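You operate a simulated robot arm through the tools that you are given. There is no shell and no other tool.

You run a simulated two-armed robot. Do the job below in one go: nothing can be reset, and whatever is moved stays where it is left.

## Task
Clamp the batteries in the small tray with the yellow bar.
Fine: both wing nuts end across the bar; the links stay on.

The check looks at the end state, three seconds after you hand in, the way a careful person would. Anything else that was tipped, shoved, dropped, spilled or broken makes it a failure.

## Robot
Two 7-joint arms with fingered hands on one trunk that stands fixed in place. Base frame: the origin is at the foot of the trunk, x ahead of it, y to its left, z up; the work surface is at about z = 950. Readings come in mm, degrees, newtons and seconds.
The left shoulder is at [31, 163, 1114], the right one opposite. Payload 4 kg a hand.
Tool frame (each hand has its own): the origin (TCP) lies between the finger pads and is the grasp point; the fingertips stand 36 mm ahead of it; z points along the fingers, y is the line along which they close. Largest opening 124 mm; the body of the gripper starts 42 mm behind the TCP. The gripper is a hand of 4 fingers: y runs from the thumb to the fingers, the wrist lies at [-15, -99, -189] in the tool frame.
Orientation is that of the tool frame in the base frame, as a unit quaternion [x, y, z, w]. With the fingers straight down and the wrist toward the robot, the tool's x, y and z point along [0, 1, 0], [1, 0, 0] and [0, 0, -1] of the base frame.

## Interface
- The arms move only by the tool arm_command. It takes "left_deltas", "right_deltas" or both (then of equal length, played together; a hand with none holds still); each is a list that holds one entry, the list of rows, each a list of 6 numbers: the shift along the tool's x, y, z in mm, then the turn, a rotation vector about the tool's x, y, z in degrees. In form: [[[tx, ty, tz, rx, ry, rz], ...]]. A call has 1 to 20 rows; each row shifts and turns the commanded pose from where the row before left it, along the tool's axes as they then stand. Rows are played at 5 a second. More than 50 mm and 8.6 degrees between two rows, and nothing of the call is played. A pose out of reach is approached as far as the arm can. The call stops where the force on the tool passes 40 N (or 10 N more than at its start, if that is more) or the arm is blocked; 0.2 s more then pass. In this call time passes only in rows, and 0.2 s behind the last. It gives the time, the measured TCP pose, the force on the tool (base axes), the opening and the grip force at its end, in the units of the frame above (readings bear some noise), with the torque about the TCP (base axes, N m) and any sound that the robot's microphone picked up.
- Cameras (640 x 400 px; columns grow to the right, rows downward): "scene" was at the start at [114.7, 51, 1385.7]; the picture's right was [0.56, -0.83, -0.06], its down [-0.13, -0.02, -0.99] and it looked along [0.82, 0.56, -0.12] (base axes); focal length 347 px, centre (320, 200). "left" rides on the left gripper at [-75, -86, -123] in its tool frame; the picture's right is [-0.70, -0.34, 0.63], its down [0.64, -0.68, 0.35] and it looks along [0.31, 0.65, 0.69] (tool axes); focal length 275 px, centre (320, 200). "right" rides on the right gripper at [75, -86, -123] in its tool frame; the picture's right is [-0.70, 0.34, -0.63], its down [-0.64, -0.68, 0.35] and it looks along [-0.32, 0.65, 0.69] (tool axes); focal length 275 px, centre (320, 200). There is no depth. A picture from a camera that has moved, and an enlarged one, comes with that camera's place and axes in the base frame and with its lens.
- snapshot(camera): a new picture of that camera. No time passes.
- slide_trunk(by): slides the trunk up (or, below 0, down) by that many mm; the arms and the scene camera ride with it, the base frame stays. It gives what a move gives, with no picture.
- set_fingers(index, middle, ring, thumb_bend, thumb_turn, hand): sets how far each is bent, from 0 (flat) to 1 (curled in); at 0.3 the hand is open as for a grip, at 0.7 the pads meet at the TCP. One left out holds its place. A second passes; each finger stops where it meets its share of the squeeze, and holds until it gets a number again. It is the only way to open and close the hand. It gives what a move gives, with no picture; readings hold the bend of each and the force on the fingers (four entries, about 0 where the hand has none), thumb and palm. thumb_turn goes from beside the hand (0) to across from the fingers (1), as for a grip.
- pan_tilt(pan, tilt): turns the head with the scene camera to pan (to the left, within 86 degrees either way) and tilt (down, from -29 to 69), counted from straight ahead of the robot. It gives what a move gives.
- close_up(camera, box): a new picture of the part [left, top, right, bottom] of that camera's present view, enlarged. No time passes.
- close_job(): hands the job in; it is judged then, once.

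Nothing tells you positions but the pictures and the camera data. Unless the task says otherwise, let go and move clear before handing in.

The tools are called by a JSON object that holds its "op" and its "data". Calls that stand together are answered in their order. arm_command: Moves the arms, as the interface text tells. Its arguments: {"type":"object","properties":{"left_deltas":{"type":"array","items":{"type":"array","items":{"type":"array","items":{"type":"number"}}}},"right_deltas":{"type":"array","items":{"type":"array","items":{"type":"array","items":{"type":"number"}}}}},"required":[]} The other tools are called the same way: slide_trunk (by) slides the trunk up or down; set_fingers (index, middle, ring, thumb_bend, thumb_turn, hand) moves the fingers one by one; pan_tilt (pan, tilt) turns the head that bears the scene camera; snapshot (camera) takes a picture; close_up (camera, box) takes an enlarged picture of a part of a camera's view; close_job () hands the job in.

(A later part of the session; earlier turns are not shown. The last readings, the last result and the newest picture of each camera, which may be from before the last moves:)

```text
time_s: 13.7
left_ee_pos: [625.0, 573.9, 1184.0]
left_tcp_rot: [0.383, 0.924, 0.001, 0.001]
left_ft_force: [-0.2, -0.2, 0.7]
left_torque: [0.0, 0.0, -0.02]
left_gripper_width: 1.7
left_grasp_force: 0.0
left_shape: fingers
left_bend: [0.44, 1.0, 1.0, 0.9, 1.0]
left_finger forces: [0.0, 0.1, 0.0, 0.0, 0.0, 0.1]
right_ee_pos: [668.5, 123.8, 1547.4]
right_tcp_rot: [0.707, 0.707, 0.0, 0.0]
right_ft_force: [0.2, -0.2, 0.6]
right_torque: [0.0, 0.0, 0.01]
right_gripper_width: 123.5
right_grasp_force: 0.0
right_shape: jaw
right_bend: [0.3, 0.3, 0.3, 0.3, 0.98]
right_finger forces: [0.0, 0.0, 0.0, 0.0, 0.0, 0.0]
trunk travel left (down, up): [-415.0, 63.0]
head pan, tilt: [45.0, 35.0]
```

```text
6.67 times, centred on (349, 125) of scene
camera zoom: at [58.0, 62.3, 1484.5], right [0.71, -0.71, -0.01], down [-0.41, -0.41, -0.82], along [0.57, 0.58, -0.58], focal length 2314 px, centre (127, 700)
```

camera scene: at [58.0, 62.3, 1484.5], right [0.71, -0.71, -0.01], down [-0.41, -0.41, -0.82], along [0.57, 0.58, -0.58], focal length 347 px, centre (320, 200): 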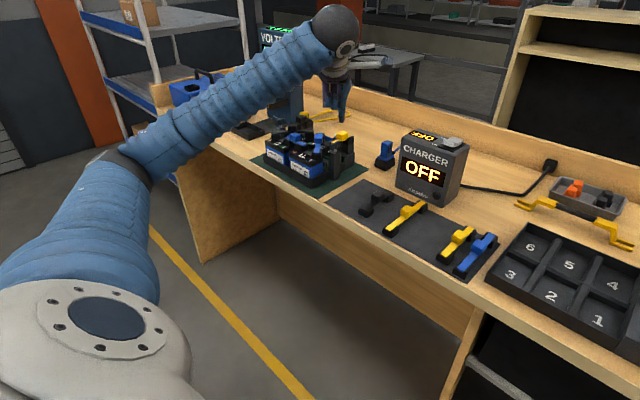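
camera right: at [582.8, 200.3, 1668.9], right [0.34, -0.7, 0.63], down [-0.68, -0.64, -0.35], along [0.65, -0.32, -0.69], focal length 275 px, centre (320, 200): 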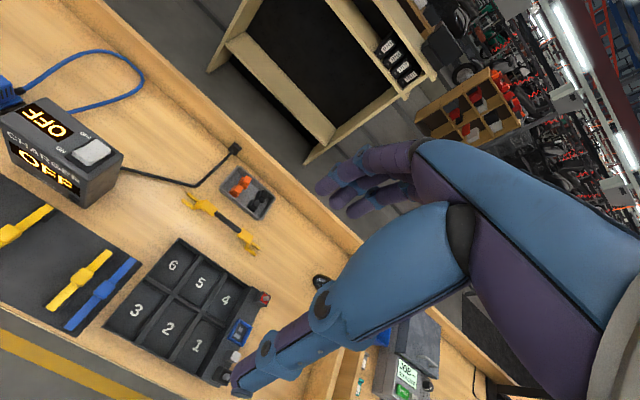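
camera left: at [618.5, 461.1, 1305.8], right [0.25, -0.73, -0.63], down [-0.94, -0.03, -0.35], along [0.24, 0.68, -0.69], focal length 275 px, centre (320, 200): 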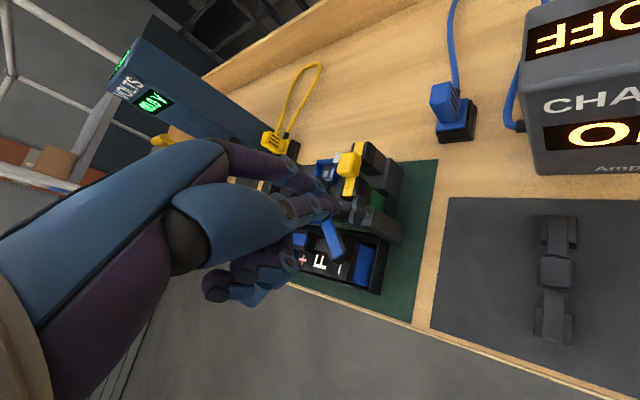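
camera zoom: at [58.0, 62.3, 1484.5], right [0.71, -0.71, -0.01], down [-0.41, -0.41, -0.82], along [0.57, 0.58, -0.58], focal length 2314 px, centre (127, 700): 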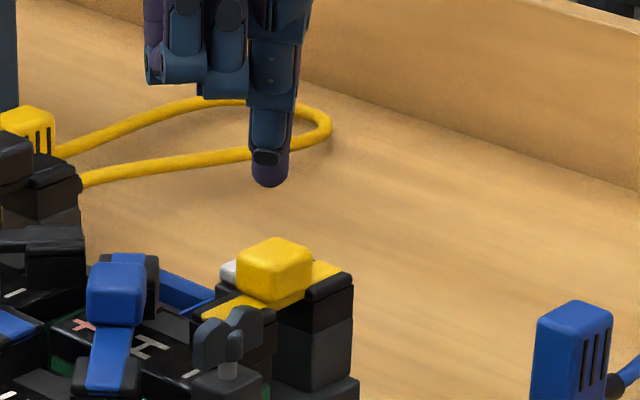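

Index tip is at about (674, 610, 1134). I'll lower it beside the near wing end of nut 1, on the outer side, and check.

{"op": "arm_command", "data": {"left_deltas": [[[4, 1, 30, 0, 0, 0], [4, 1, 30, 0, 0, 0], [0, 0, 12, 0, 0, 0]]]}}

{"op": "close_up", "data": {"camera": "left", "box": [290, 150, 418, 230]}}

{"op": "close_up", "data": {"camera": "scene", "box": [310, 115, 374, 165]}}

```text
time_s: 14.5
left_ee_pos: [622.2, 582.8, 1110.6]
left_tcp_rot: [0.383, 0.924, -0.001, 0.0]
left_ft_force: [-0.3, 0.6, 1.6]
left_torque: [0.0, 0.0, 0.01]
left_gripper_width: 1.6
left_grasp_force: 0.0
left_shape: fingers
left_bend: [0.44, 1.0, 1.0, 0.9, 1.0]
left_finger forces: [0.0, 0.0, 0.1, 0.1, 0.1, 0.0]
right_ee_pos: [667.8, 123.7, 1546.8]
right_tcp_rot: [0.707, 0.708, 0.0, 0.0]
right_ft_force: [-0.2, -0.5, -0.1]
right_torque: [0.0, -0.03, -0.02]
right_gripper_width: 123.5
right_grasp_force: 0.0
right_shape: jaw
right_bend: [0.3, 0.3, 0.3, 0.3, 0.98]
right_finger forces: [0.0, 0.0, 0.0, 0.1, 0.0, 0.1]
trunk travel left (down, up): [-415.0, 63.0]
head pan, tilt: [45.0, 35.0]
```

```text
5.00 times, centred on (354, 190) of left
camera zoom: at [615.2, 469.9, 1233.4], right [0.25, -0.73, -0.63], down [-0.94, -0.03, -0.35], along [0.24, 0.68, -0.69], focal length 1376 px, centre (150, 250)
```

zoom: 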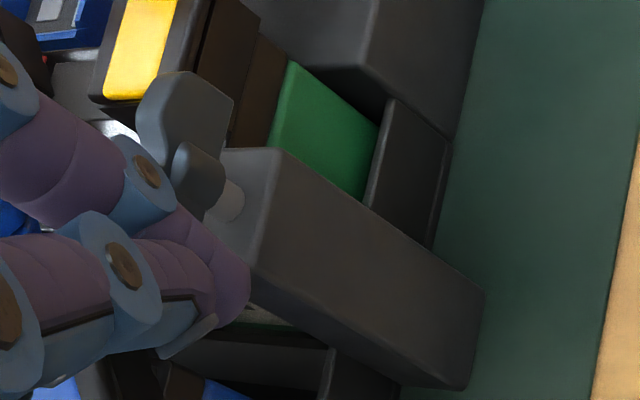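

```text
8.00 times, centred on (342, 140) of scene
camera zoom: at [58.3, 62.1, 1484.4], right [0.71, -0.71, -0.01], down [-0.41, -0.41, -0.81], along [0.57, 0.58, -0.58], focal length 2777 px, centre (144, 680)
```

zoom: 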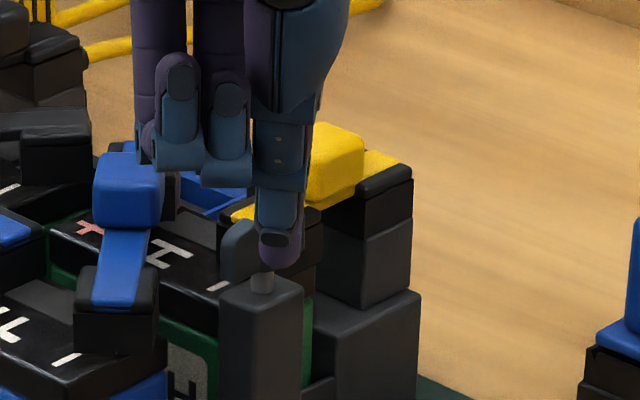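

The tip is at about (668, 620, 1058), as intended. Now I push in +y against the near wing end, in small steps.

{"op": "arm_command", "data": {"left_deltas": [[[0, 0, 3, 0, 0, 0], [4, 4, 0, 0, 0, 0], [4, 4, 0, 0, 0, 0], [3, 3, 0, 0, 0, 0], [3, 3, 0, 0, 0, 0]]]}}

{"op": "close_up", "data": {"camera": "left", "box": [290, 150, 418, 230]}}

{"op": "close_up", "data": {"camera": "scene", "box": [310, 115, 374, 165]}}

```text
time_s: 15.7
left_ee_pos: [620.1, 601.1, 1108.8]
left_tcp_rot: [0.383, 0.924, 0.0, 0.0]
left_ft_force: [0.2, 0.3, -0.2]
left_torque: [-0.02, -0.01, 0.02]
left_gripper_width: 1.9
left_grasp_force: 0.0
left_shape: fingers
left_bend: [0.44, 1.0, 1.0, 0.9, 1.0]
left_finger forces: [0.0, 0.0, 0.0, 0.0, 0.0, 0.1]
right_ee_pos: [667.9, 124.3, 1546.7]
right_tcp_rot: [0.707, 0.707, 0.0, 0.0]
right_ft_force: [-0.4, -0.2, -0.1]
right_torque: [0.0, -0.02, 0.0]
right_gripper_width: 123.5
right_grasp_force: 0.0
right_shape: jaw
right_bend: [0.3, 0.3, 0.3, 0.3, 0.98]
right_finger forces: [0.1, 0.0, 0.0, 0.0, 0.1, 0.0]
trunk travel left (down, up): [-415.0, 63.0]
head pan, tilt: [45.0, 35.0]
```

```text
5.00 times, centred on (354, 190) of left
camera zoom: at [613.5, 488.7, 1231.2], right [0.25, -0.73, -0.63], down [-0.94, -0.03, -0.35], along [0.24, 0.68, -0.69], focal length 1376 px, centre (150, 250)
```

zoom: 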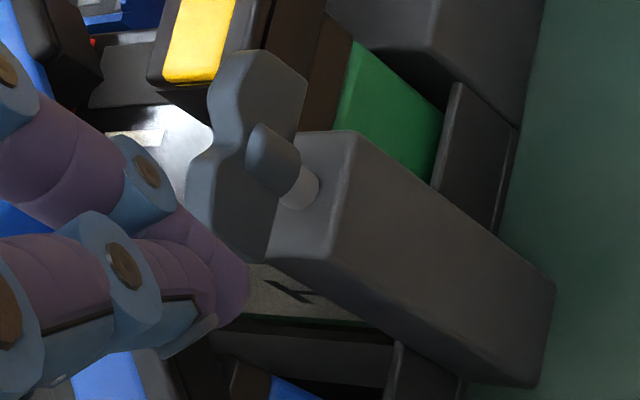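

```text
8.00 times, centred on (342, 140) of scene
camera zoom: at [58.1, 62.3, 1484.4], right [0.71, -0.71, -0.01], down [-0.41, -0.41, -0.81], along [0.57, 0.58, -0.58], focal length 2777 px, centre (144, 680)
```

zoom: 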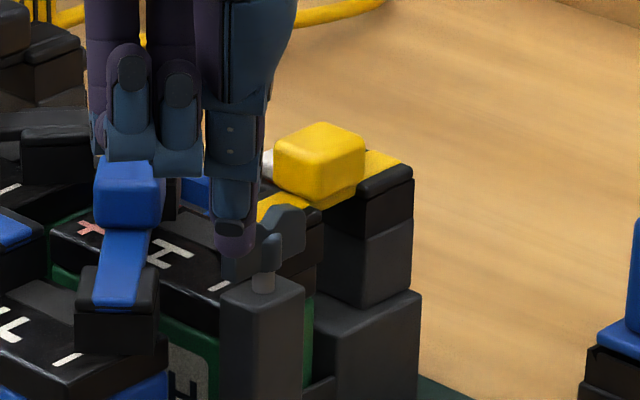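

The tip passed just beyond the wing's end (no contact). I'll back off, shift +x by about 11 mm and push again.

{"op": "arm_command", "data": {"left_deltas": [[[-5, -5, 0, 0, 0, 0], [-6, -6, 0, 0, 0, 0], [-4, 4, 0, 0, 0, 0], [-4, 4, 0, 0, 0, 0], [4, 4, 0, 0, 0, 0], [3, 3, 0, 0, 0, 0], [3, 3, 0, 0, 0, 0]]]}}

{"op": "close_up", "data": {"camera": "left", "box": [290, 150, 418, 230]}}

{"op": "close_up", "data": {"camera": "scene", "box": [310, 115, 374, 165]}}

```text
time_s: 17.3
left_ee_pos: [631.6, 600.5, 1107.6]
left_tcp_rot: [0.383, 0.924, -0.001, 0.0]
left_ft_force: [-0.6, 0.3, 0.0]
left_torque: [0.01, 0.0, 0.05]
left_gripper_width: 1.8
left_grasp_force: 0.0
left_shape: fingers
left_bend: [0.44, 1.0, 1.0, 0.9, 1.0]
left_finger forces: [0.0, 0.1, 0.0, 0.0, 0.0, 0.1]
right_ee_pos: [667.1, 124.5, 1547.1]
right_tcp_rot: [0.708, 0.707, 0.001, 0.0]
right_ft_force: [-0.8, 0.4, 0.8]
right_torque: [0.02, 0.02, 0.0]
right_gripper_width: 123.8
right_grasp_force: 0.1
right_shape: jaw
right_bend: [0.3, 0.3, 0.3, 0.3, 0.98]
right_finger forces: [0.0, 0.1, 0.1, 0.0, 0.0, 0.1]
trunk travel left (down, up): [-415.0, 63.0]
head pan, tilt: [45.0, 35.0]
```

```text
5.00 times, centred on (354, 190) of left
camera zoom: at [625.0, 487.7, 1229.5], right [0.25, -0.73, -0.63], down [-0.94, -0.03, -0.35], along [0.24, 0.68, -0.69], focal length 1376 px, centre (150, 250)
```

zoom: 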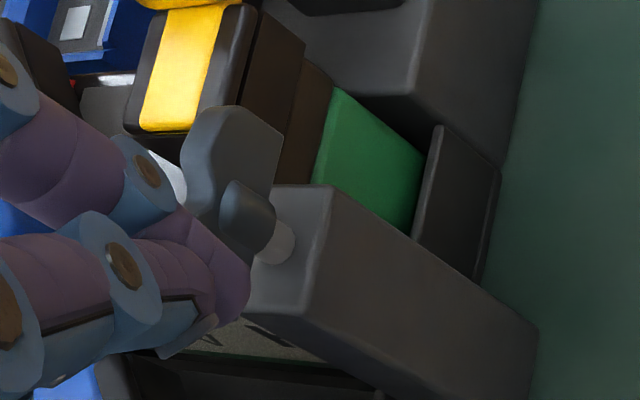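

```text
8.00 times, centred on (342, 140) of scene
camera zoom: at [58.0, 62.4, 1484.4], right [0.71, -0.71, -0.01], down [-0.41, -0.41, -0.81], along [0.57, 0.58, -0.58], focal length 2777 px, centre (144, 680)
```

zoom: 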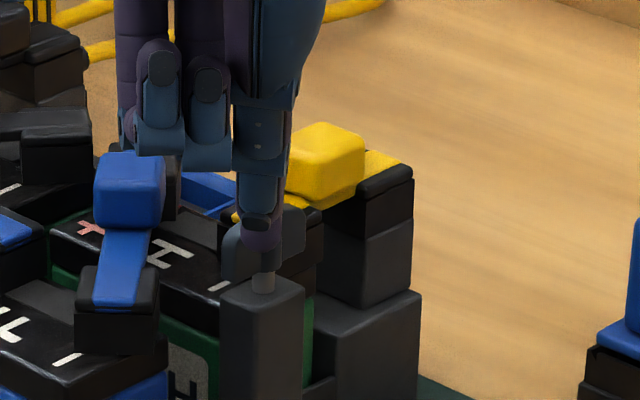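

{"op": "arm_command", "data": {"left_deltas": [[[3, 3, 0, 0, 0, 0], [3, 3, 0, 0, 0, 0]]]}}

{"op": "close_up", "data": {"camera": "left", "box": [290, 150, 418, 230]}}

{"op": "close_up", "data": {"camera": "scene", "box": [318, 120, 358, 151]}}

```text
time_s: 17.9
left_ee_pos: [631.8, 609.2, 1109.2]
left_tcp_rot: [0.384, 0.923, 0.0, 0.001]
left_ft_force: [0.5, 0.5, 0.2]
left_torque: [0.01, 0.02, 0.0]
left_gripper_width: 1.6
left_grasp_force: 0.1
left_shape: fingers
left_bend: [0.44, 1.0, 1.0, 0.9, 1.0]
left_finger forces: [0.0, 0.0, 0.0, 0.0, 0.0, 0.0]
right_ee_pos: [669.0, 123.4, 1547.1]
right_tcp_rot: [0.707, 0.707, 0.0, 0.0]
right_ft_force: [0.3, 0.5, -0.2]
right_torque: [-0.05, -0.01, -0.02]
right_gripper_width: 123.6
right_grasp_force: 0.0
right_shape: jaw
right_bend: [0.3, 0.3, 0.3, 0.3, 0.98]
right_finger forces: [0.0, 0.0, 0.0, 0.0, 0.0, 0.0]
trunk travel left (down, up): [-415.0, 63.0]
head pan, tilt: [45.0, 35.0]
```

```text
5.00 times, centred on (354, 190) of left
camera zoom: at [625.6, 496.6, 1230.7], right [0.25, -0.73, -0.63], down [-0.94, -0.03, -0.35], along [0.24, 0.68, -0.69], focal length 1376 px, centre (150, 250)
```

zoom: 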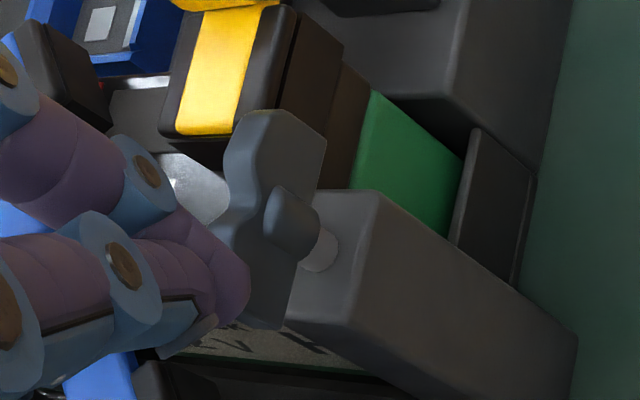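

```text
12.90 times, centred on (338, 136) of scene
camera zoom: at [58.1, 62.3, 1484.4], right [0.71, -0.71, -0.01], down [-0.41, -0.41, -0.81], along [0.57, 0.58, -0.58], focal length 4479 px, centre (88, 1032)
```

zoom: 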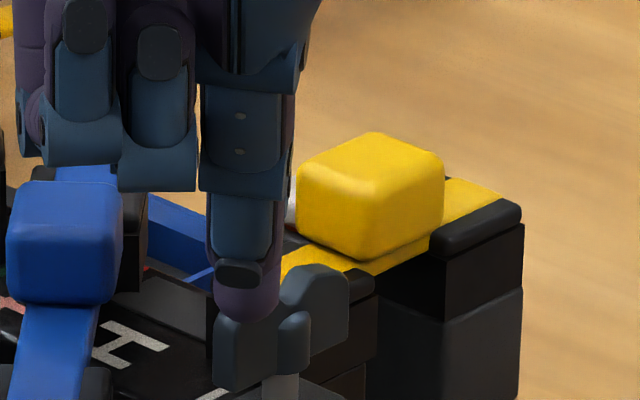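

{"op": "close_up", "data": {"camera": "left", "box": [318, 175, 366, 220]}}

{"op": "close_up", "data": {"camera": "scene", "box": [328, 134, 352, 152]}}

```text
8.89 times, centred on (342, 198) of left
camera zoom: at [625.6, 496.6, 1230.7], right [0.25, -0.73, -0.63], down [-0.94, -0.03, -0.35], along [0.24, 0.68, -0.69], focal length 2447 px, centre (124, 222)
```

zoom: 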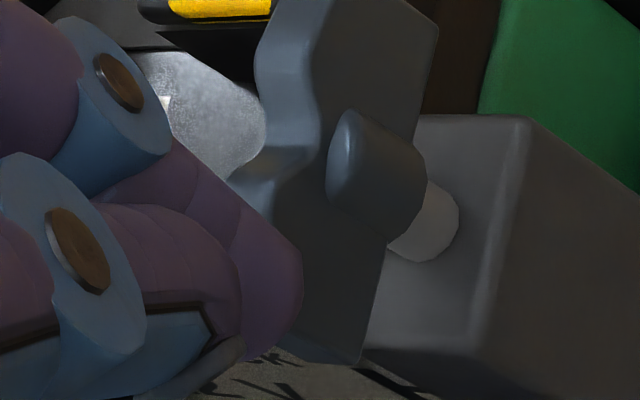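

```text
16.00 times, centred on (340, 143) of scene
camera zoom: at [58.1, 62.3, 1484.4], right [0.71, -0.71, -0.01], down [-0.41, -0.41, -0.81], along [0.57, 0.58, -0.58], focal length 5554 px, centre (0, 1112)
```

zoom: 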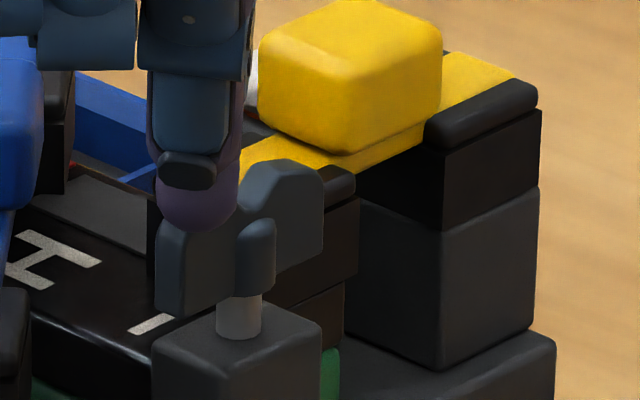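

The finger is in fact riding just above the wing's top. I'll back off in −y, lower 13 mm and push again.

{"op": "arm_command", "data": {"left_deltas": [[[-8, -8, 0, 0, 0, 0], [-8, -8, 0, 0, 0, 0], [0, 0, 7, 0, 0, 0], [0, 0, 6, 0, 0, 0], [4, 4, 0, 0, 0, 0], [3, 3, 0, 0, 0, 0]]]}}

{"op": "close_up", "data": {"camera": "left", "box": [318, 175, 366, 220]}}

{"op": "close_up", "data": {"camera": "scene", "box": [328, 134, 352, 152]}}

```text
time_s: 19.3
left_ee_pos: [632.0, 596.8, 1095.3]
left_tcp_rot: [0.383, 0.924, 0.0, 0.001]
left_ft_force: [1.0, 0.1, 0.3]
left_torque: [0.0, -0.01, 0.02]
left_gripper_width: 1.8
left_grasp_force: 0.0
left_shape: fingers
left_bend: [0.44, 1.0, 1.0, 0.9, 1.0]
left_finger forces: [0.0, 0.0, 0.1, 0.1, 0.0, 0.1]
right_ee_pos: [668.3, 123.4, 1546.9]
right_tcp_rot: [0.707, 0.707, 0.0, 0.001]
right_ft_force: [0.0, 1.0, 0.7]
right_torque: [-0.02, -0.02, 0.02]
right_gripper_width: 123.7
right_grasp_force: 0.1
right_shape: jaw
right_bend: [0.3, 0.3, 0.3, 0.3, 0.98]
right_finger forces: [0.0, 0.0, 0.0, 0.0, 0.0, 0.0]
trunk travel left (down, up): [-415.0, 63.0]
head pan, tilt: [45.0, 35.0]
```

```text
8.89 times, centred on (342, 198) of left
camera zoom: at [625.9, 482.8, 1217.0], right [0.25, -0.73, -0.63], down [-0.94, -0.03, -0.35], along [0.24, 0.68, -0.69], focal length 2447 px, centre (124, 222)
```

zoom: 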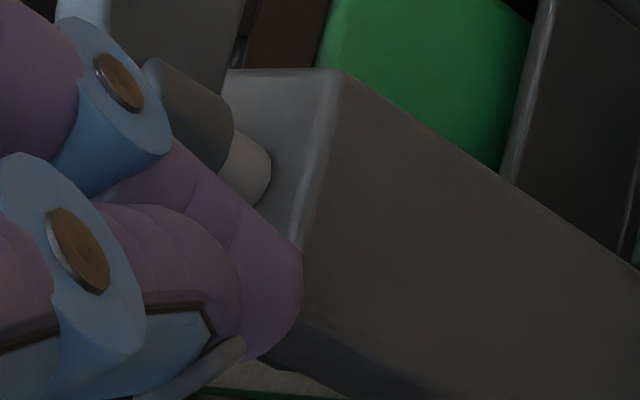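

```text
16.00 times, centred on (340, 143) of scene
camera zoom: at [58.1, 62.3, 1484.4], right [0.71, -0.71, -0.01], down [-0.41, -0.41, -0.81], along [0.57, 0.58, -0.58], focal length 5554 px, centre (0, 1112)
```

zoom: 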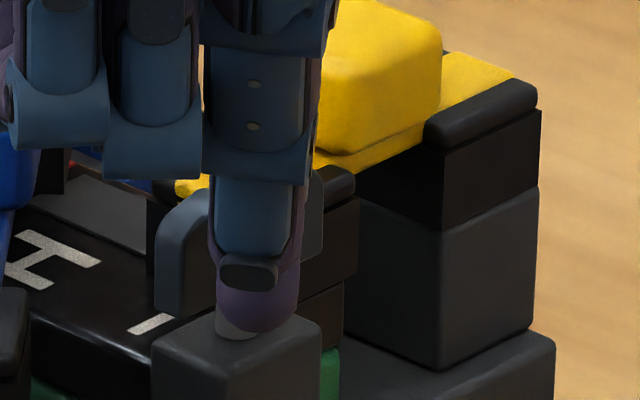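

{"op": "arm_command", "data": {"left_deltas": [[[2.5, 2.5, 0, 0, 0, 0], [2.5, 2.5, 0, 0, 0, 0], [2.5, 2.5, 0, 0, 0, 0], [2.5, 2.5, 0, 0, 0, 0]]]}}

{"op": "close_up", "data": {"camera": "left", "box": [318, 175, 366, 220]}}

{"op": "close_up", "data": {"camera": "scene", "box": [328, 134, 352, 152]}}

```text
time_s: 20.3
left_ee_pos: [633.7, 609.7, 1095.7]
left_tcp_rot: [0.384, 0.923, 0.0, 0.0]
left_ft_force: [-0.4, -9.5, 2.8]
left_torque: [-0.25, -0.1, -0.38]
left_gripper_width: 0.1
left_grasp_force: 6.6
left_shape: fingers
left_bend: [0.46, 1.0, 1.0, 0.89, 1.0]
left_finger forces: [12.9, 0.0, 0.1, 0.1, 0.1, 0.1]
right_ee_pos: [667.9, 122.5, 1548.3]
right_tcp_rot: [0.707, 0.707, 0.0, 0.0]
right_ft_force: [-0.9, 0.1, 0.1]
right_torque: [0.01, -0.02, 0.03]
right_gripper_width: 123.6
right_grasp_force: 0.0
right_shape: jaw
right_bend: [0.3, 0.3, 0.3, 0.3, 0.98]
right_finger forces: [0.0, 0.0, 0.0, 0.0, 0.1, 0.0]
trunk travel left (down, up): [-415.0, 63.0]
head pan, tilt: [45.0, 35.0]
```

```text
8.89 times, centred on (342, 198) of left
camera zoom: at [626.6, 496.0, 1217.8], right [0.25, -0.73, -0.63], down [-0.94, -0.02, -0.35], along [0.24, 0.68, -0.69], focal length 2447 px, centre (124, 222)
```

zoom: 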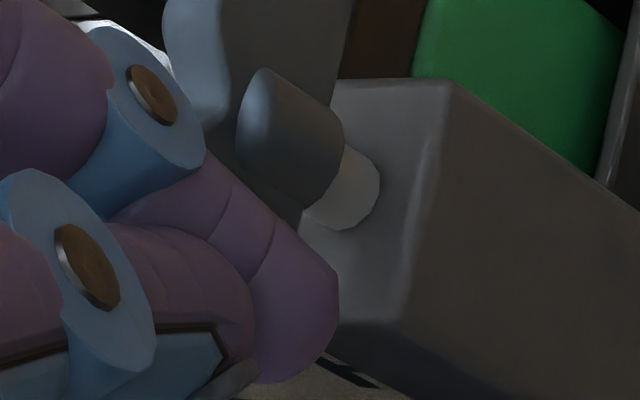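

```text
16.00 times, centred on (340, 143) of scene
camera zoom: at [58.1, 61.0, 1484.5], right [0.71, -0.71, -0.01], down [-0.41, -0.4, -0.81], along [0.57, 0.58, -0.58], focal length 5554 px, centre (0, 1112)
```

zoom: 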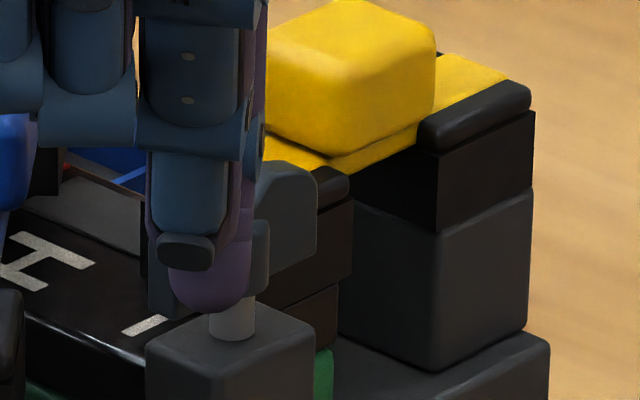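

Contact now: about 10 N at the wing. I'll keep pushing a little and watch whether the nut turns rather than the tray shifting.

{"op": "arm_command", "data": {"left_deltas": [[[1.5, 1.5, 0, 0, 0, 0], [1.5, 1.5, 0, 0, 0, 0], [1.5, 1.5, 0, 0, 0, 0]]]}}

{"op": "close_up", "data": {"camera": "left", "box": [318, 175, 366, 220]}}

{"op": "close_up", "data": {"camera": "scene", "box": [328, 134, 352, 152]}}

```text
time_s: 21.1
left_ee_pos: [633.2, 614.5, 1096.5]
left_tcp_rot: [0.383, 0.924, 0.0, 0.0]
left_ft_force: [-0.2, -12.7, 1.2]
left_torque: [-0.37, -0.07, -0.56]
left_gripper_width: 0.0
left_grasp_force: 8.8
left_shape: fingers
left_bend: [0.48, 1.0, 1.0, 0.89, 1.0]
left_finger forces: [18.0, 0.0, 0.0, 0.0, 0.0, 0.1]
right_ee_pos: [668.3, 123.5, 1546.9]
right_tcp_rot: [0.707, 0.707, 0.0, 0.0]
right_ft_force: [0.3, 0.6, 0.6]
right_torque: [0.04, -0.03, 0.0]
right_gripper_width: 123.6
right_grasp_force: 0.1
right_shape: jaw
right_bend: [0.3, 0.3, 0.3, 0.3, 0.98]
right_finger forces: [0.0, 0.0, 0.0, 0.0, 0.1, 0.1]
trunk travel left (down, up): [-415.0, 63.0]
head pan, tilt: [45.0, 35.0]
```

```text
8.89 times, centred on (342, 198) of left
camera zoom: at [625.6, 501.3, 1217.4], right [0.25, -0.73, -0.63], down [-0.94, -0.03, -0.35], along [0.24, 0.68, -0.69], focal length 2447 px, centre (124, 222)
```

zoom: 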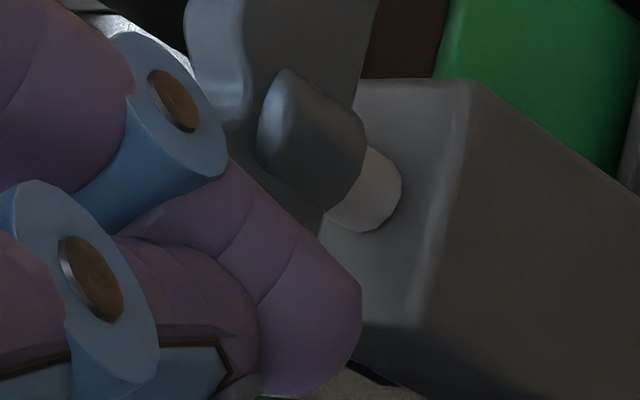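

```text
16.00 times, centred on (340, 143) of scene
camera zoom: at [58.0, 61.0, 1484.4], right [0.71, -0.71, -0.01], down [-0.41, -0.41, -0.81], along [0.57, 0.58, -0.58], focal length 5554 px, centre (0, 1112)
```

zoom: 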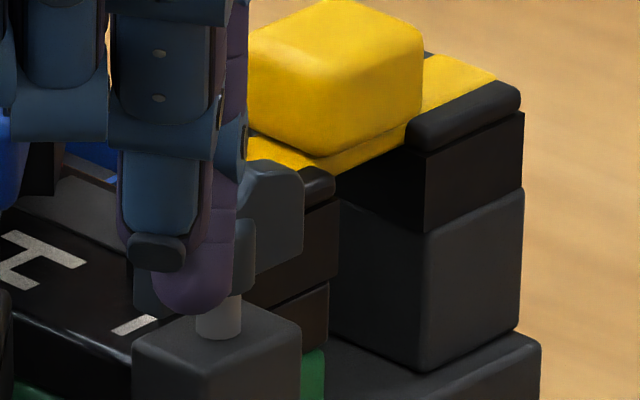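

{"op": "close_up", "data": {"camera": "scene", "box": [270, 100, 370, 190]}}

{"op": "snapshot", "data": {"camera": "scene"}}

```text
4.44 times, centred on (320, 145) of scene
camera zoom: at [58.0, 61.0, 1484.4], right [0.71, -0.71, -0.01], down [-0.41, -0.41, -0.81], along [0.57, 0.58, -0.58], focal length 1543 px, centre (320, 444)
```

zoom: 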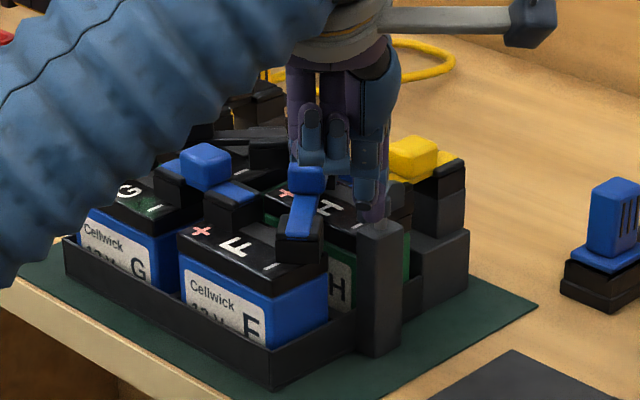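

```text
taken
camera scene: at [58.0, 61.0, 1484.4], right [0.71, -0.71, -0.01], down [-0.41, -0.41, -0.81], along [0.57, 0.58, -0.58], focal length 347 px, centre (320, 200)
```

scene: 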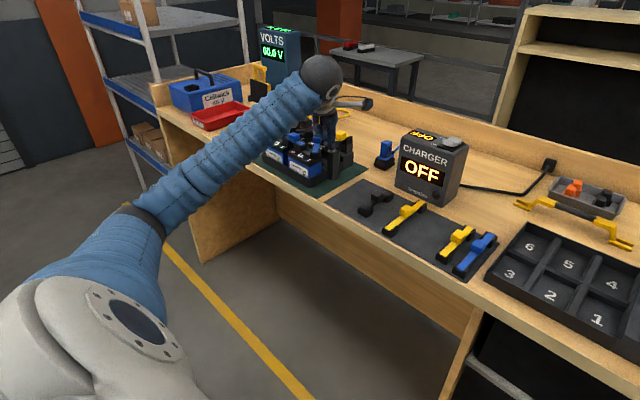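

The nut didn't turn; the tray slid a few millimetres instead (about 4 mm in +y at ~12 N). I was pushing it in the tightening direction. I'll retract upward and study the surroundings from above before choosing a pure-twist (pinch) approach.

{"op": "arm_command", "data": {"left_deltas": [[[-8, -8, 0, 0, 0, 0], [-8, -8, 0, 0, 0, 0], [0, 0, -40, 0, 0, 0], [0, 0, -40, 0, 0, 0], [0, 0, -40, 0, 0, 0], [0, -30, -20, 0, 0, 0], [0, -30, -20, 0, 0, 0]]]}}

{"op": "snapshot", "data": {"camera": "left"}}

{"op": "close_up", "data": {"camera": "scene", "box": [270, 100, 370, 190]}}

{"op": "close_up", "data": {"camera": "left", "box": [340, 140, 420, 190]}}

```text
time_s: 22.7
left_ee_pos: [588.9, 549.3, 1254.6]
left_tcp_rot: [0.383, 0.924, 0.001, 0.001]
left_ft_force: [-0.1, -0.5, -0.2]
left_torque: [0.01, -0.02, 0.0]
left_gripper_width: 1.8
left_grasp_force: 0.0
left_shape: fingers
left_bend: [0.44, 1.0, 1.0, 0.89, 1.0]
left_finger forces: [0.0, 0.0, 0.0, 0.0, 0.0, 0.0]
right_ee_pos: [667.8, 122.2, 1547.8]
right_tcp_rot: [0.707, 0.708, 0.0, -0.001]
right_ft_force: [0.3, -0.8, 0.7]
right_torque: [0.01, -0.01, 0.01]
right_gripper_width: 123.9
right_grasp_force: 0.0
right_shape: jaw
right_bend: [0.3, 0.3, 0.3, 0.3, 0.98]
right_finger forces: [0.0, 0.1, 0.0, 0.0, 0.0, 0.1]
trunk travel left (down, up): [-415.0, 63.0]
head pan, tilt: [45.0, 35.0]
```

```text
taken
camera left: at [581.9, 436.1, 1377.0], right [0.25, -0.73, -0.63], down [-0.94, -0.03, -0.35], along [0.24, 0.68, -0.69], focal length 275 px, centre (320, 200)
```

left: 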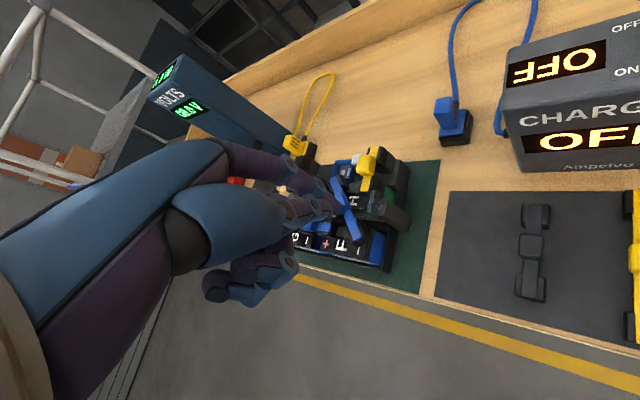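

```text
4.44 times, centred on (320, 145) of scene
camera zoom: at [57.5, 61.2, 1484.5], right [0.71, -0.71, -0.01], down [-0.41, -0.41, -0.82], along [0.57, 0.58, -0.58], focal length 1543 px, centre (320, 444)
```

zoom: 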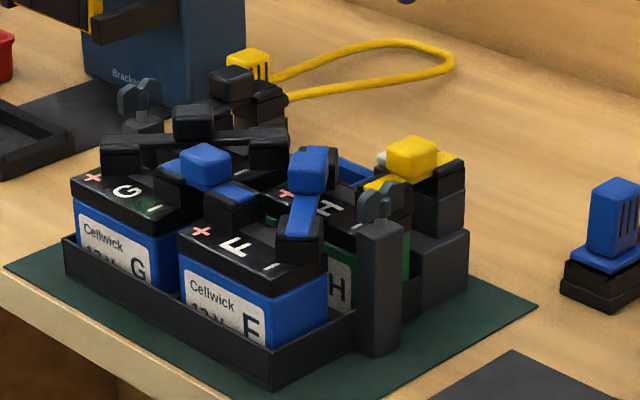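

```text
8.00 times, centred on (380, 165) of left
camera zoom: at [581.9, 436.1, 1377.0], right [0.25, -0.73, -0.63], down [-0.94, -0.03, -0.35], along [0.24, 0.68, -0.69], focal length 2202 px, centre (-160, 480)
```

zoom: 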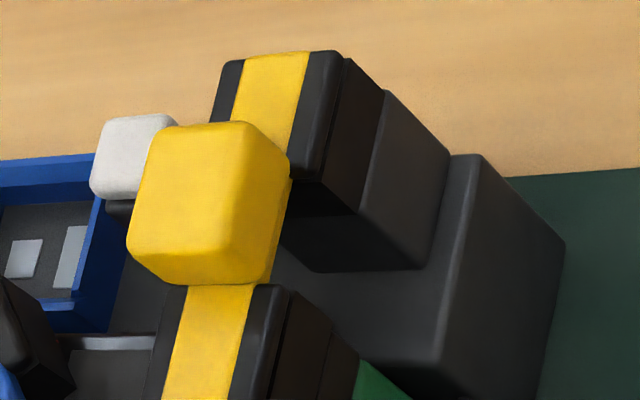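

{"op": "close_up", "data": {"camera": "scene", "box": [322, 140, 352, 160]}}

{"op": "close_up", "data": {"camera": "left", "box": [340, 180, 420, 230]}}

```text
16.00 times, centred on (337, 150) of scene
camera zoom: at [57.5, 61.2, 1484.5], right [0.71, -0.71, -0.01], down [-0.41, -0.41, -0.82], along [0.57, 0.58, -0.58], focal length 5554 px, centre (48, 1000)
```

zoom: 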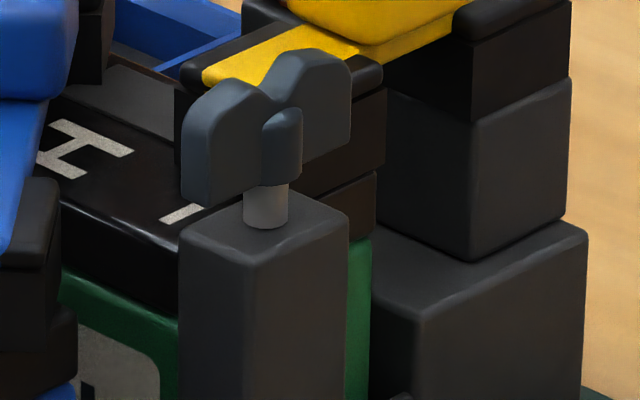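

```text
8.00 times, centred on (380, 205) of left
camera zoom: at [581.9, 436.1, 1377.0], right [0.25, -0.73, -0.63], down [-0.94, -0.03, -0.35], along [0.24, 0.68, -0.69], focal length 2202 px, centre (-160, 160)
```

zoom: 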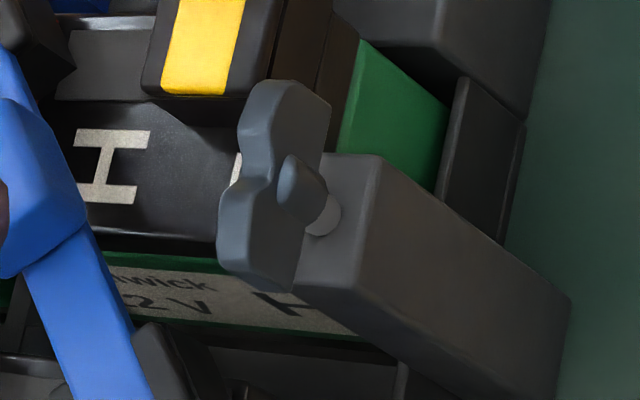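

The inner side of nut 1 is open, above the H battery. I'll come in with yaw 0 on that side and push the near wing end outward (−y): this is the loosening direction, and any slip would restore the tray.

{"op": "arm_command", "data": {"left_deltas": [[[0, 0, 0, 0, 0, 7.5], [0, 0, 0, 0, 0, 7.5], [0, 0, 0, 0, 0, 7.5], [0, 0, 0, 0, 0, 7.5], [0, 0, 0, 0, 0, 7.5], [0, 0, 0, 0, 0, 7.5], [34, 7, 25, 0, 0, 0], [34, 7, 25, 0, 0, 0], [34, 7, 25, 0, 0, 0], [34, 7, 25, 0, 0, 0]]]}}

{"op": "snapshot", "data": {"camera": "left"}}

{"op": "close_up", "data": {"camera": "left", "box": [290, 150, 418, 230]}}

{"op": "close_up", "data": {"camera": "scene", "box": [300, 110, 364, 160]}}

```text
time_s: 24.9
left_ee_pos: [618.0, 686.5, 1155.2]
left_tcp_rot: [0.707, 0.707, -0.001, 0.001]
left_ft_force: [-0.1, 0.3, 0.3]
left_torque: [-0.03, 0.0, 0.0]
left_gripper_width: 1.7
left_grasp_force: 0.1
left_shape: fingers
left_bend: [0.44, 1.0, 1.0, 0.89, 1.0]
left_finger forces: [0.0, 0.1, 0.1, 0.0, 0.1, 0.0]
right_ee_pos: [668.4, 124.9, 1547.1]
right_tcp_rot: [0.707, 0.707, -0.001, 0.0]
right_ft_force: [-0.1, 0.8, -0.3]
right_torque: [-0.01, -0.03, 0.01]
right_gripper_width: 123.6
right_grasp_force: 0.1
right_shape: jaw
right_bend: [0.3, 0.3, 0.3, 0.3, 0.98]
right_finger forces: [0.0, 0.0, 0.0, 0.0, 0.0, 0.0]
trunk travel left (down, up): [-415.0, 63.0]
head pan, tilt: [45.0, 35.0]
```

```text
taken
camera left: at [533.4, 613.2, 1276.8], right [-0.34, -0.7, -0.63], down [-0.68, 0.65, -0.35], along [0.65, 0.31, -0.69], focal length 275 px, centre (320, 200)
```

left: 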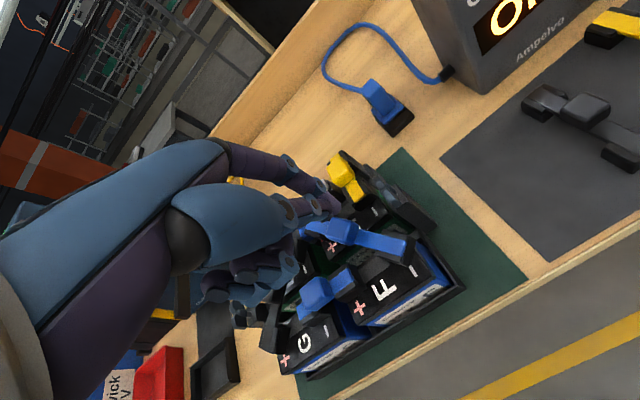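

```text
5.00 times, centred on (354, 190) of left
camera zoom: at [533.4, 613.2, 1276.8], right [-0.34, -0.7, -0.63], down [-0.68, 0.65, -0.35], along [0.65, 0.31, -0.69], focal length 1376 px, centre (150, 250)
```

zoom: 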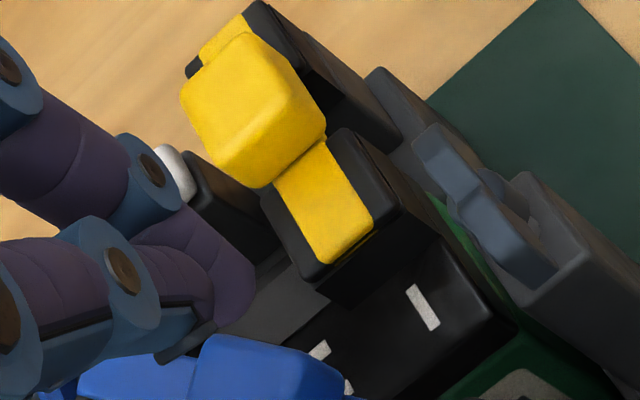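

```text
8.00 times, centred on (332, 135) of scene
camera zoom: at [58.4, 63.5, 1484.3], right [0.71, -0.71, -0.01], down [-0.41, -0.41, -0.81], along [0.57, 0.58, -0.58], focal length 2777 px, centre (224, 720)
```

zoom: 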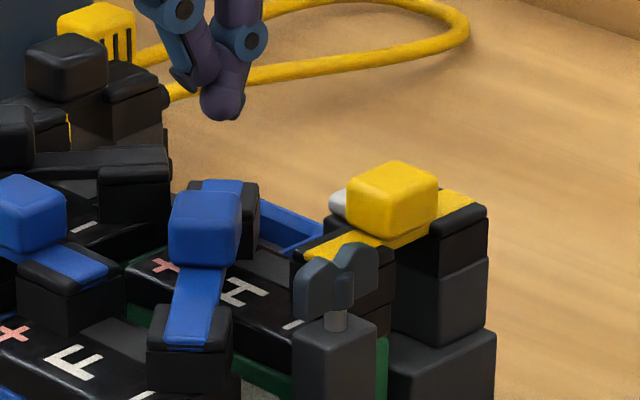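

I'll approach stepwise, judging the tip relative to the nut within the same images.

{"op": "arm_command", "data": {"left_deltas": [[[-2, 8, 20, 0, 0, 0], [-1, 7, 20, 0, 0, 0]]]}}

{"op": "close_up", "data": {"camera": "left", "box": [290, 150, 418, 230]}}

{"op": "close_up", "data": {"camera": "scene", "box": [310, 120, 358, 158]}}

```text
time_s: 25.5
left_ee_pos: [631.7, 683.7, 1117.2]
left_tcp_rot: [0.707, 0.707, 0.0, 0.0]
left_ft_force: [-0.3, -0.3, -0.2]
left_torque: [0.03, 0.01, -0.05]
left_gripper_width: 1.7
left_grasp_force: 0.2
left_shape: fingers
left_bend: [0.44, 1.0, 1.0, 0.89, 1.0]
left_finger forces: [0.0, 0.1, 0.0, 0.1, 0.0, 0.0]
right_ee_pos: [668.7, 124.5, 1547.1]
right_tcp_rot: [0.707, 0.707, 0.0, -0.001]
right_ft_force: [0.6, 0.0, 0.6]
right_torque: [0.01, 0.0, 0.02]
right_gripper_width: 123.6
right_grasp_force: 0.1
right_shape: jaw
right_bend: [0.3, 0.3, 0.3, 0.3, 0.98]
right_finger forces: [0.1, 0.0, 0.1, 0.0, 0.0, 0.0]
trunk travel left (down, up): [-415.0, 63.0]
head pan, tilt: [45.0, 35.0]
```

```text
5.00 times, centred on (354, 190) of left
camera zoom: at [548.3, 610.1, 1238.7], right [-0.34, -0.7, -0.63], down [-0.68, 0.64, -0.35], along [0.65, 0.32, -0.69], focal length 1376 px, centre (150, 250)
```

zoom: 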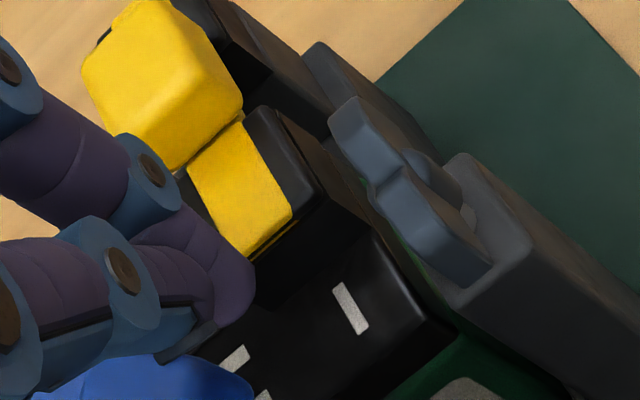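

```text
10.53 times, centred on (334, 139) of scene
camera zoom: at [58.7, 62.9, 1484.3], right [0.71, -0.71, -0.01], down [-0.41, -0.41, -0.81], along [0.57, 0.58, -0.58], focal length 3654 px, centre (173, 842)
```

zoom: 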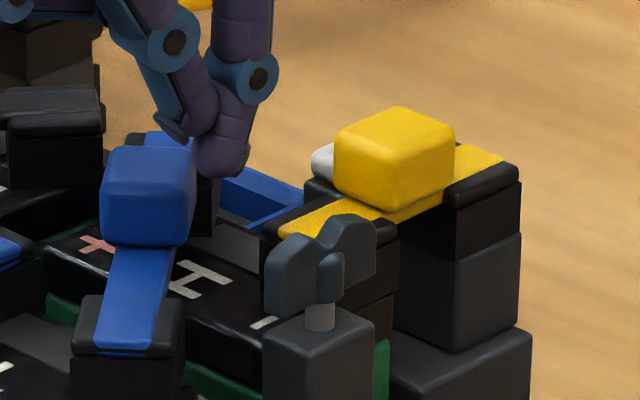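

The thumb tip would come close to the blue link knob on lowering, so I'll raise slightly and swing the thumb to the side, leaving only the index in front.

{"op": "arm_command", "data": {"left_deltas": [[[0, 0, -25, 0, 0, 0], [0, 0, -25, 0, 0, 0]]]}}

{"op": "set_fingers", "data": {"hand": "left", "thumb_bend": 0.3, "thumb_turn": 0}}

{"op": "snapshot", "data": {"camera": "scene"}}

{"op": "snapshot", "data": {"camera": "left"}}

{"op": "close_up", "data": {"camera": "scene", "box": [290, 50, 386, 125]}}

```text
time_s: 26.1
left_ee_pos: [632.8, 683.1, 1167.2]
left_tcp_rot: [0.708, 0.706, 0.001, 0.0]
left_ft_force: [-0.9, -0.2, 0.0]
left_torque: [0.04, -0.02, 0.02]
left_gripper_width: 1.8
left_grasp_force: 0.0
left_shape: fingers
left_bend: [0.44, 1.0, 1.0, 0.89, 1.0]
left_finger forces: [0.1, 0.0, 0.0, 0.0, 0.0, 0.0]
right_ee_pos: [667.3, 123.5, 1547.1]
right_tcp_rot: [0.707, 0.707, -0.001, 0.0]
right_ft_force: [-0.7, 0.1, 0.1]
right_torque: [0.01, 0.01, 0.02]
right_gripper_width: 123.6
right_grasp_force: 0.1
right_shape: jaw
right_bend: [0.3, 0.3, 0.3, 0.3, 0.98]
right_finger forces: [0.0, 0.0, 0.0, 0.0, 0.0, 0.0]
trunk travel left (down, up): [-415.0, 63.0]
head pan, tilt: [45.0, 35.0]
```

```text
time_s: 27.1
left_ee_pos: [633.2, 682.8, 1167.7]
left_tcp_rot: [0.707, 0.707, 0.0, 0.0]
left_ft_force: [0.2, 0.5, -0.2]
left_torque: [0.02, -0.01, -0.02]
left_gripper_width: 161.7
left_grasp_force: 0.0
left_shape: fingers
left_bend: [0.45, 1.0, 1.0, 0.3, 0.0]
left_finger forces: [0.1, 0.0, 0.0, 0.0, 0.0, 0.0]
right_ee_pos: [668.2, 123.7, 1546.6]
right_tcp_rot: [0.707, 0.707, -0.001, -0.001]
right_ft_force: [-0.2, -0.3, 0.4]
right_torque: [0.0, -0.01, -0.02]
right_gripper_width: 123.8
right_grasp_force: 0.0
right_shape: jaw
right_bend: [0.3, 0.3, 0.3, 0.3, 0.98]
right_finger forces: [0.0, 0.0, 0.0, 0.0, 0.0, 0.1]
trunk travel left (down, up): [-415.0, 63.0]
head pan, tilt: [45.0, 35.0]
```

```text
taken
camera scene: at [58.1, 62.2, 1484.4], right [0.71, -0.71, -0.01], down [-0.41, -0.41, -0.81], along [0.57, 0.58, -0.58], focal length 347 px, centre (320, 200)
```

scene: 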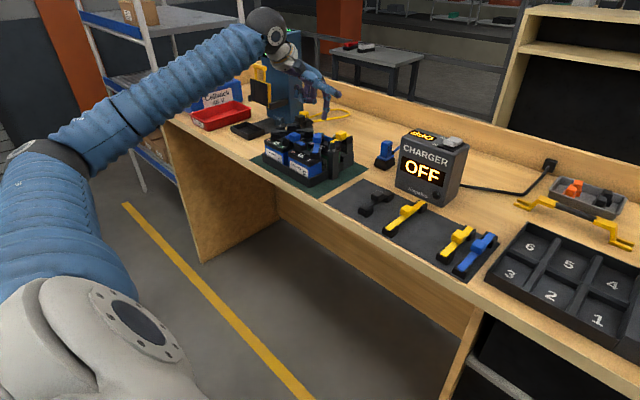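

```text
taken
camera left: at [547.6, 608.6, 1288.7], right [-0.34, -0.7, -0.63], down [-0.68, 0.64, -0.35], along [0.65, 0.32, -0.69], focal length 275 px, centre (320, 200)
```

left: 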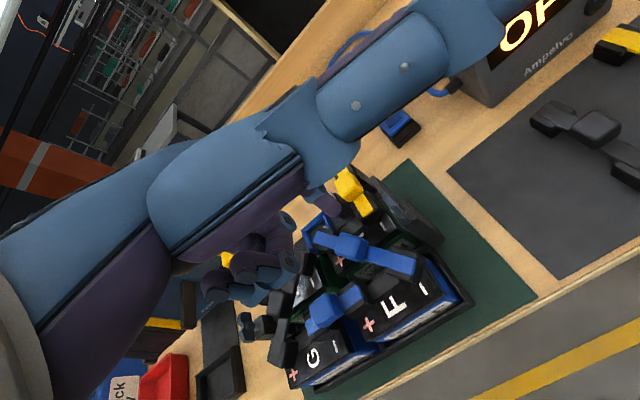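

```text
5.33 times, centred on (338, 88) of scene
camera zoom: at [58.1, 62.2, 1484.4], right [0.71, -0.71, -0.01], down [-0.41, -0.41, -0.81], along [0.57, 0.58, -0.58], focal length 1851 px, centre (224, 800)
```

zoom: 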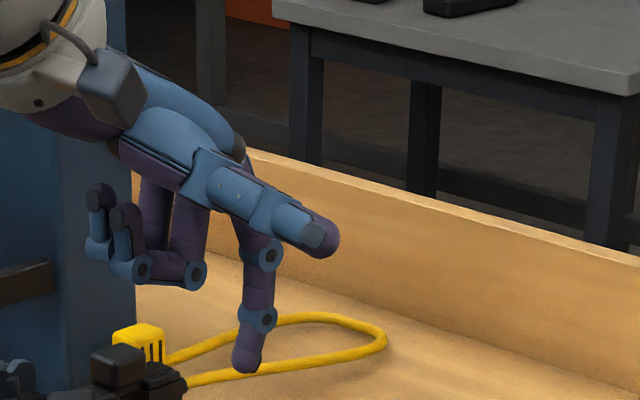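

Now the index points straight down alone, with everything else well above it. I'll lower it beside the near wing's inner face.

{"op": "arm_command", "data": {"left_deltas": [[[0, 0, 30, 0, 0, 0], [0, 0, 30, 0, 0, 0], [0, 0, 8, 0, 0, 0]]]}}

{"op": "close_up", "data": {"camera": "left", "box": [300, 160, 428, 240]}}

{"op": "close_up", "data": {"camera": "scene", "box": [310, 120, 358, 158]}}

```text
time_s: 27.9
left_ee_pos: [633.2, 682.7, 1098.8]
left_tcp_rot: [0.707, 0.707, 0.0, -0.001]
left_ft_force: [-0.6, 0.3, 0.2]
left_torque: [0.02, 0.01, -0.01]
left_gripper_width: 161.7
left_grasp_force: 0.1
left_shape: fingers
left_bend: [0.45, 1.0, 1.0, 0.3, 0.0]
left_finger forces: [0.0, 0.0, 0.0, 0.0, 0.0, 0.0]
right_ee_pos: [668.3, 124.9, 1547.2]
right_tcp_rot: [0.707, 0.707, 0.0, 0.0]
right_ft_force: [0.0, 0.3, 0.0]
right_torque: [-0.01, -0.02, -0.02]
right_gripper_width: 123.6
right_grasp_force: 0.2
right_shape: jaw
right_bend: [0.3, 0.3, 0.3, 0.3, 0.98]
right_finger forces: [0.0, 0.0, 0.1, 0.0, 0.1, 0.0]
trunk travel left (down, up): [-415.0, 63.0]
head pan, tilt: [45.0, 35.0]
```

```text
5.00 times, centred on (364, 200) of left
camera zoom: at [547.7, 608.5, 1220.6], right [-0.34, -0.7, -0.63], down [-0.68, 0.64, -0.35], along [0.65, 0.32, -0.69], focal length 1376 px, centre (100, 200)
```

zoom: 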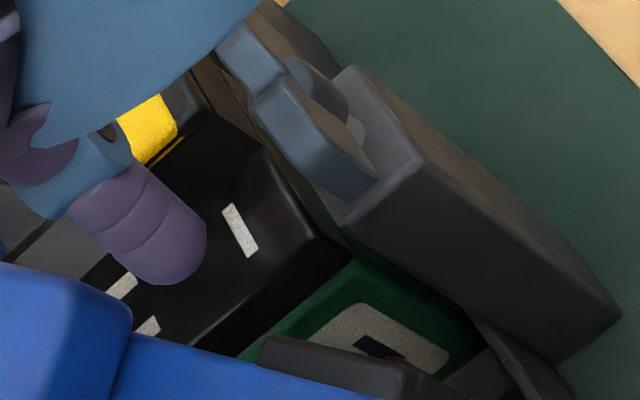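

```text
10.53 times, centred on (334, 139) of scene
camera zoom: at [58.0, 62.2, 1484.4], right [0.71, -0.71, -0.01], down [-0.41, -0.41, -0.81], along [0.57, 0.58, -0.58], focal length 3654 px, centre (173, 842)
```

zoom: 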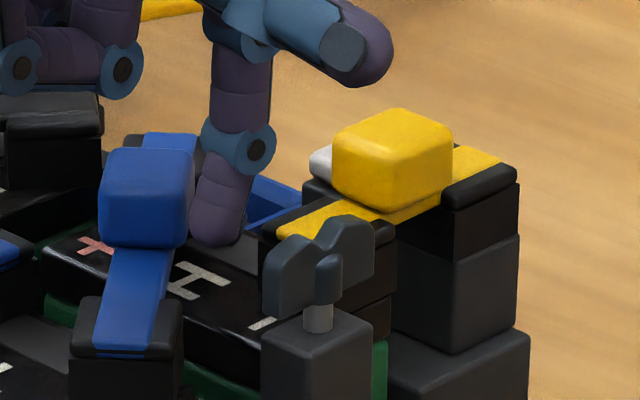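

{"op": "arm_command", "data": {"left_deltas": [[[0, -9, -3, 0, 0, 0], [-6, 0, 0, 0, 0, 0], [-6, 0, 0, 0, 0, 0]]]}}

{"op": "close_up", "data": {"camera": "left", "box": [300, 160, 428, 240]}}

{"op": "close_up", "data": {"camera": "scene", "box": [310, 120, 358, 158]}}

```text
time_s: 28.7
left_ee_pos: [623.4, 671.3, 1099.4]
left_tcp_rot: [0.708, 0.707, -0.001, 0.0]
left_ft_force: [0.0, -0.1, 0.2]
left_torque: [-0.01, 0.02, 0.0]
left_gripper_width: 161.7
left_grasp_force: 0.1
left_shape: fingers
left_bend: [0.45, 1.0, 1.0, 0.3, 0.0]
left_finger forces: [0.1, 0.0, 0.0, 0.0, 0.0, 0.0]
right_ee_pos: [668.3, 123.6, 1547.9]
right_tcp_rot: [0.707, 0.707, 0.0, 0.0]
right_ft_force: [-0.8, -0.2, -0.5]
right_torque: [0.01, -0.01, 0.0]
right_gripper_width: 123.6
right_grasp_force: 0.0
right_shape: jaw
right_bend: [0.3, 0.3, 0.3, 0.3, 0.98]
right_finger forces: [0.0, 0.1, 0.1, 0.0, 0.0, 0.1]
trunk travel left (down, up): [-415.0, 63.0]
head pan, tilt: [45.0, 35.0]
```

```text
5.00 times, centred on (364, 200) of left
camera zoom: at [538.8, 596.7, 1222.4], right [-0.34, -0.7, -0.63], down [-0.68, 0.65, -0.35], along [0.65, 0.32, -0.69], focal length 1376 px, centre (100, 200)
```

zoom: 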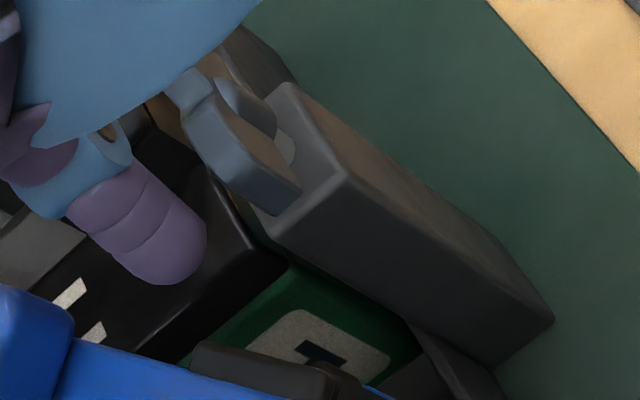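

```text
10.53 times, centred on (334, 139) of scene
camera zoom: at [58.0, 62.3, 1484.4], right [0.71, -0.71, -0.01], down [-0.41, -0.41, -0.81], along [0.57, 0.58, -0.58], focal length 3654 px, centre (173, 842)
```

zoom: 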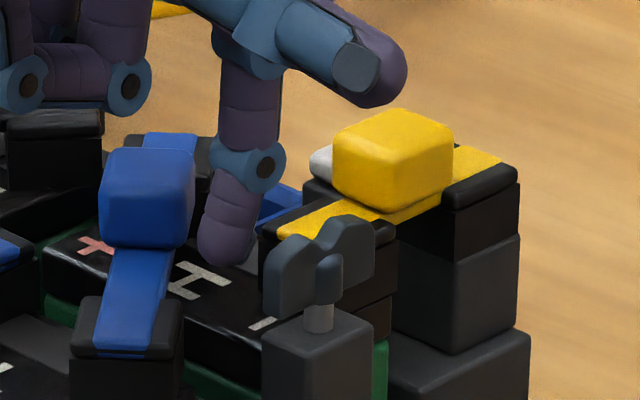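

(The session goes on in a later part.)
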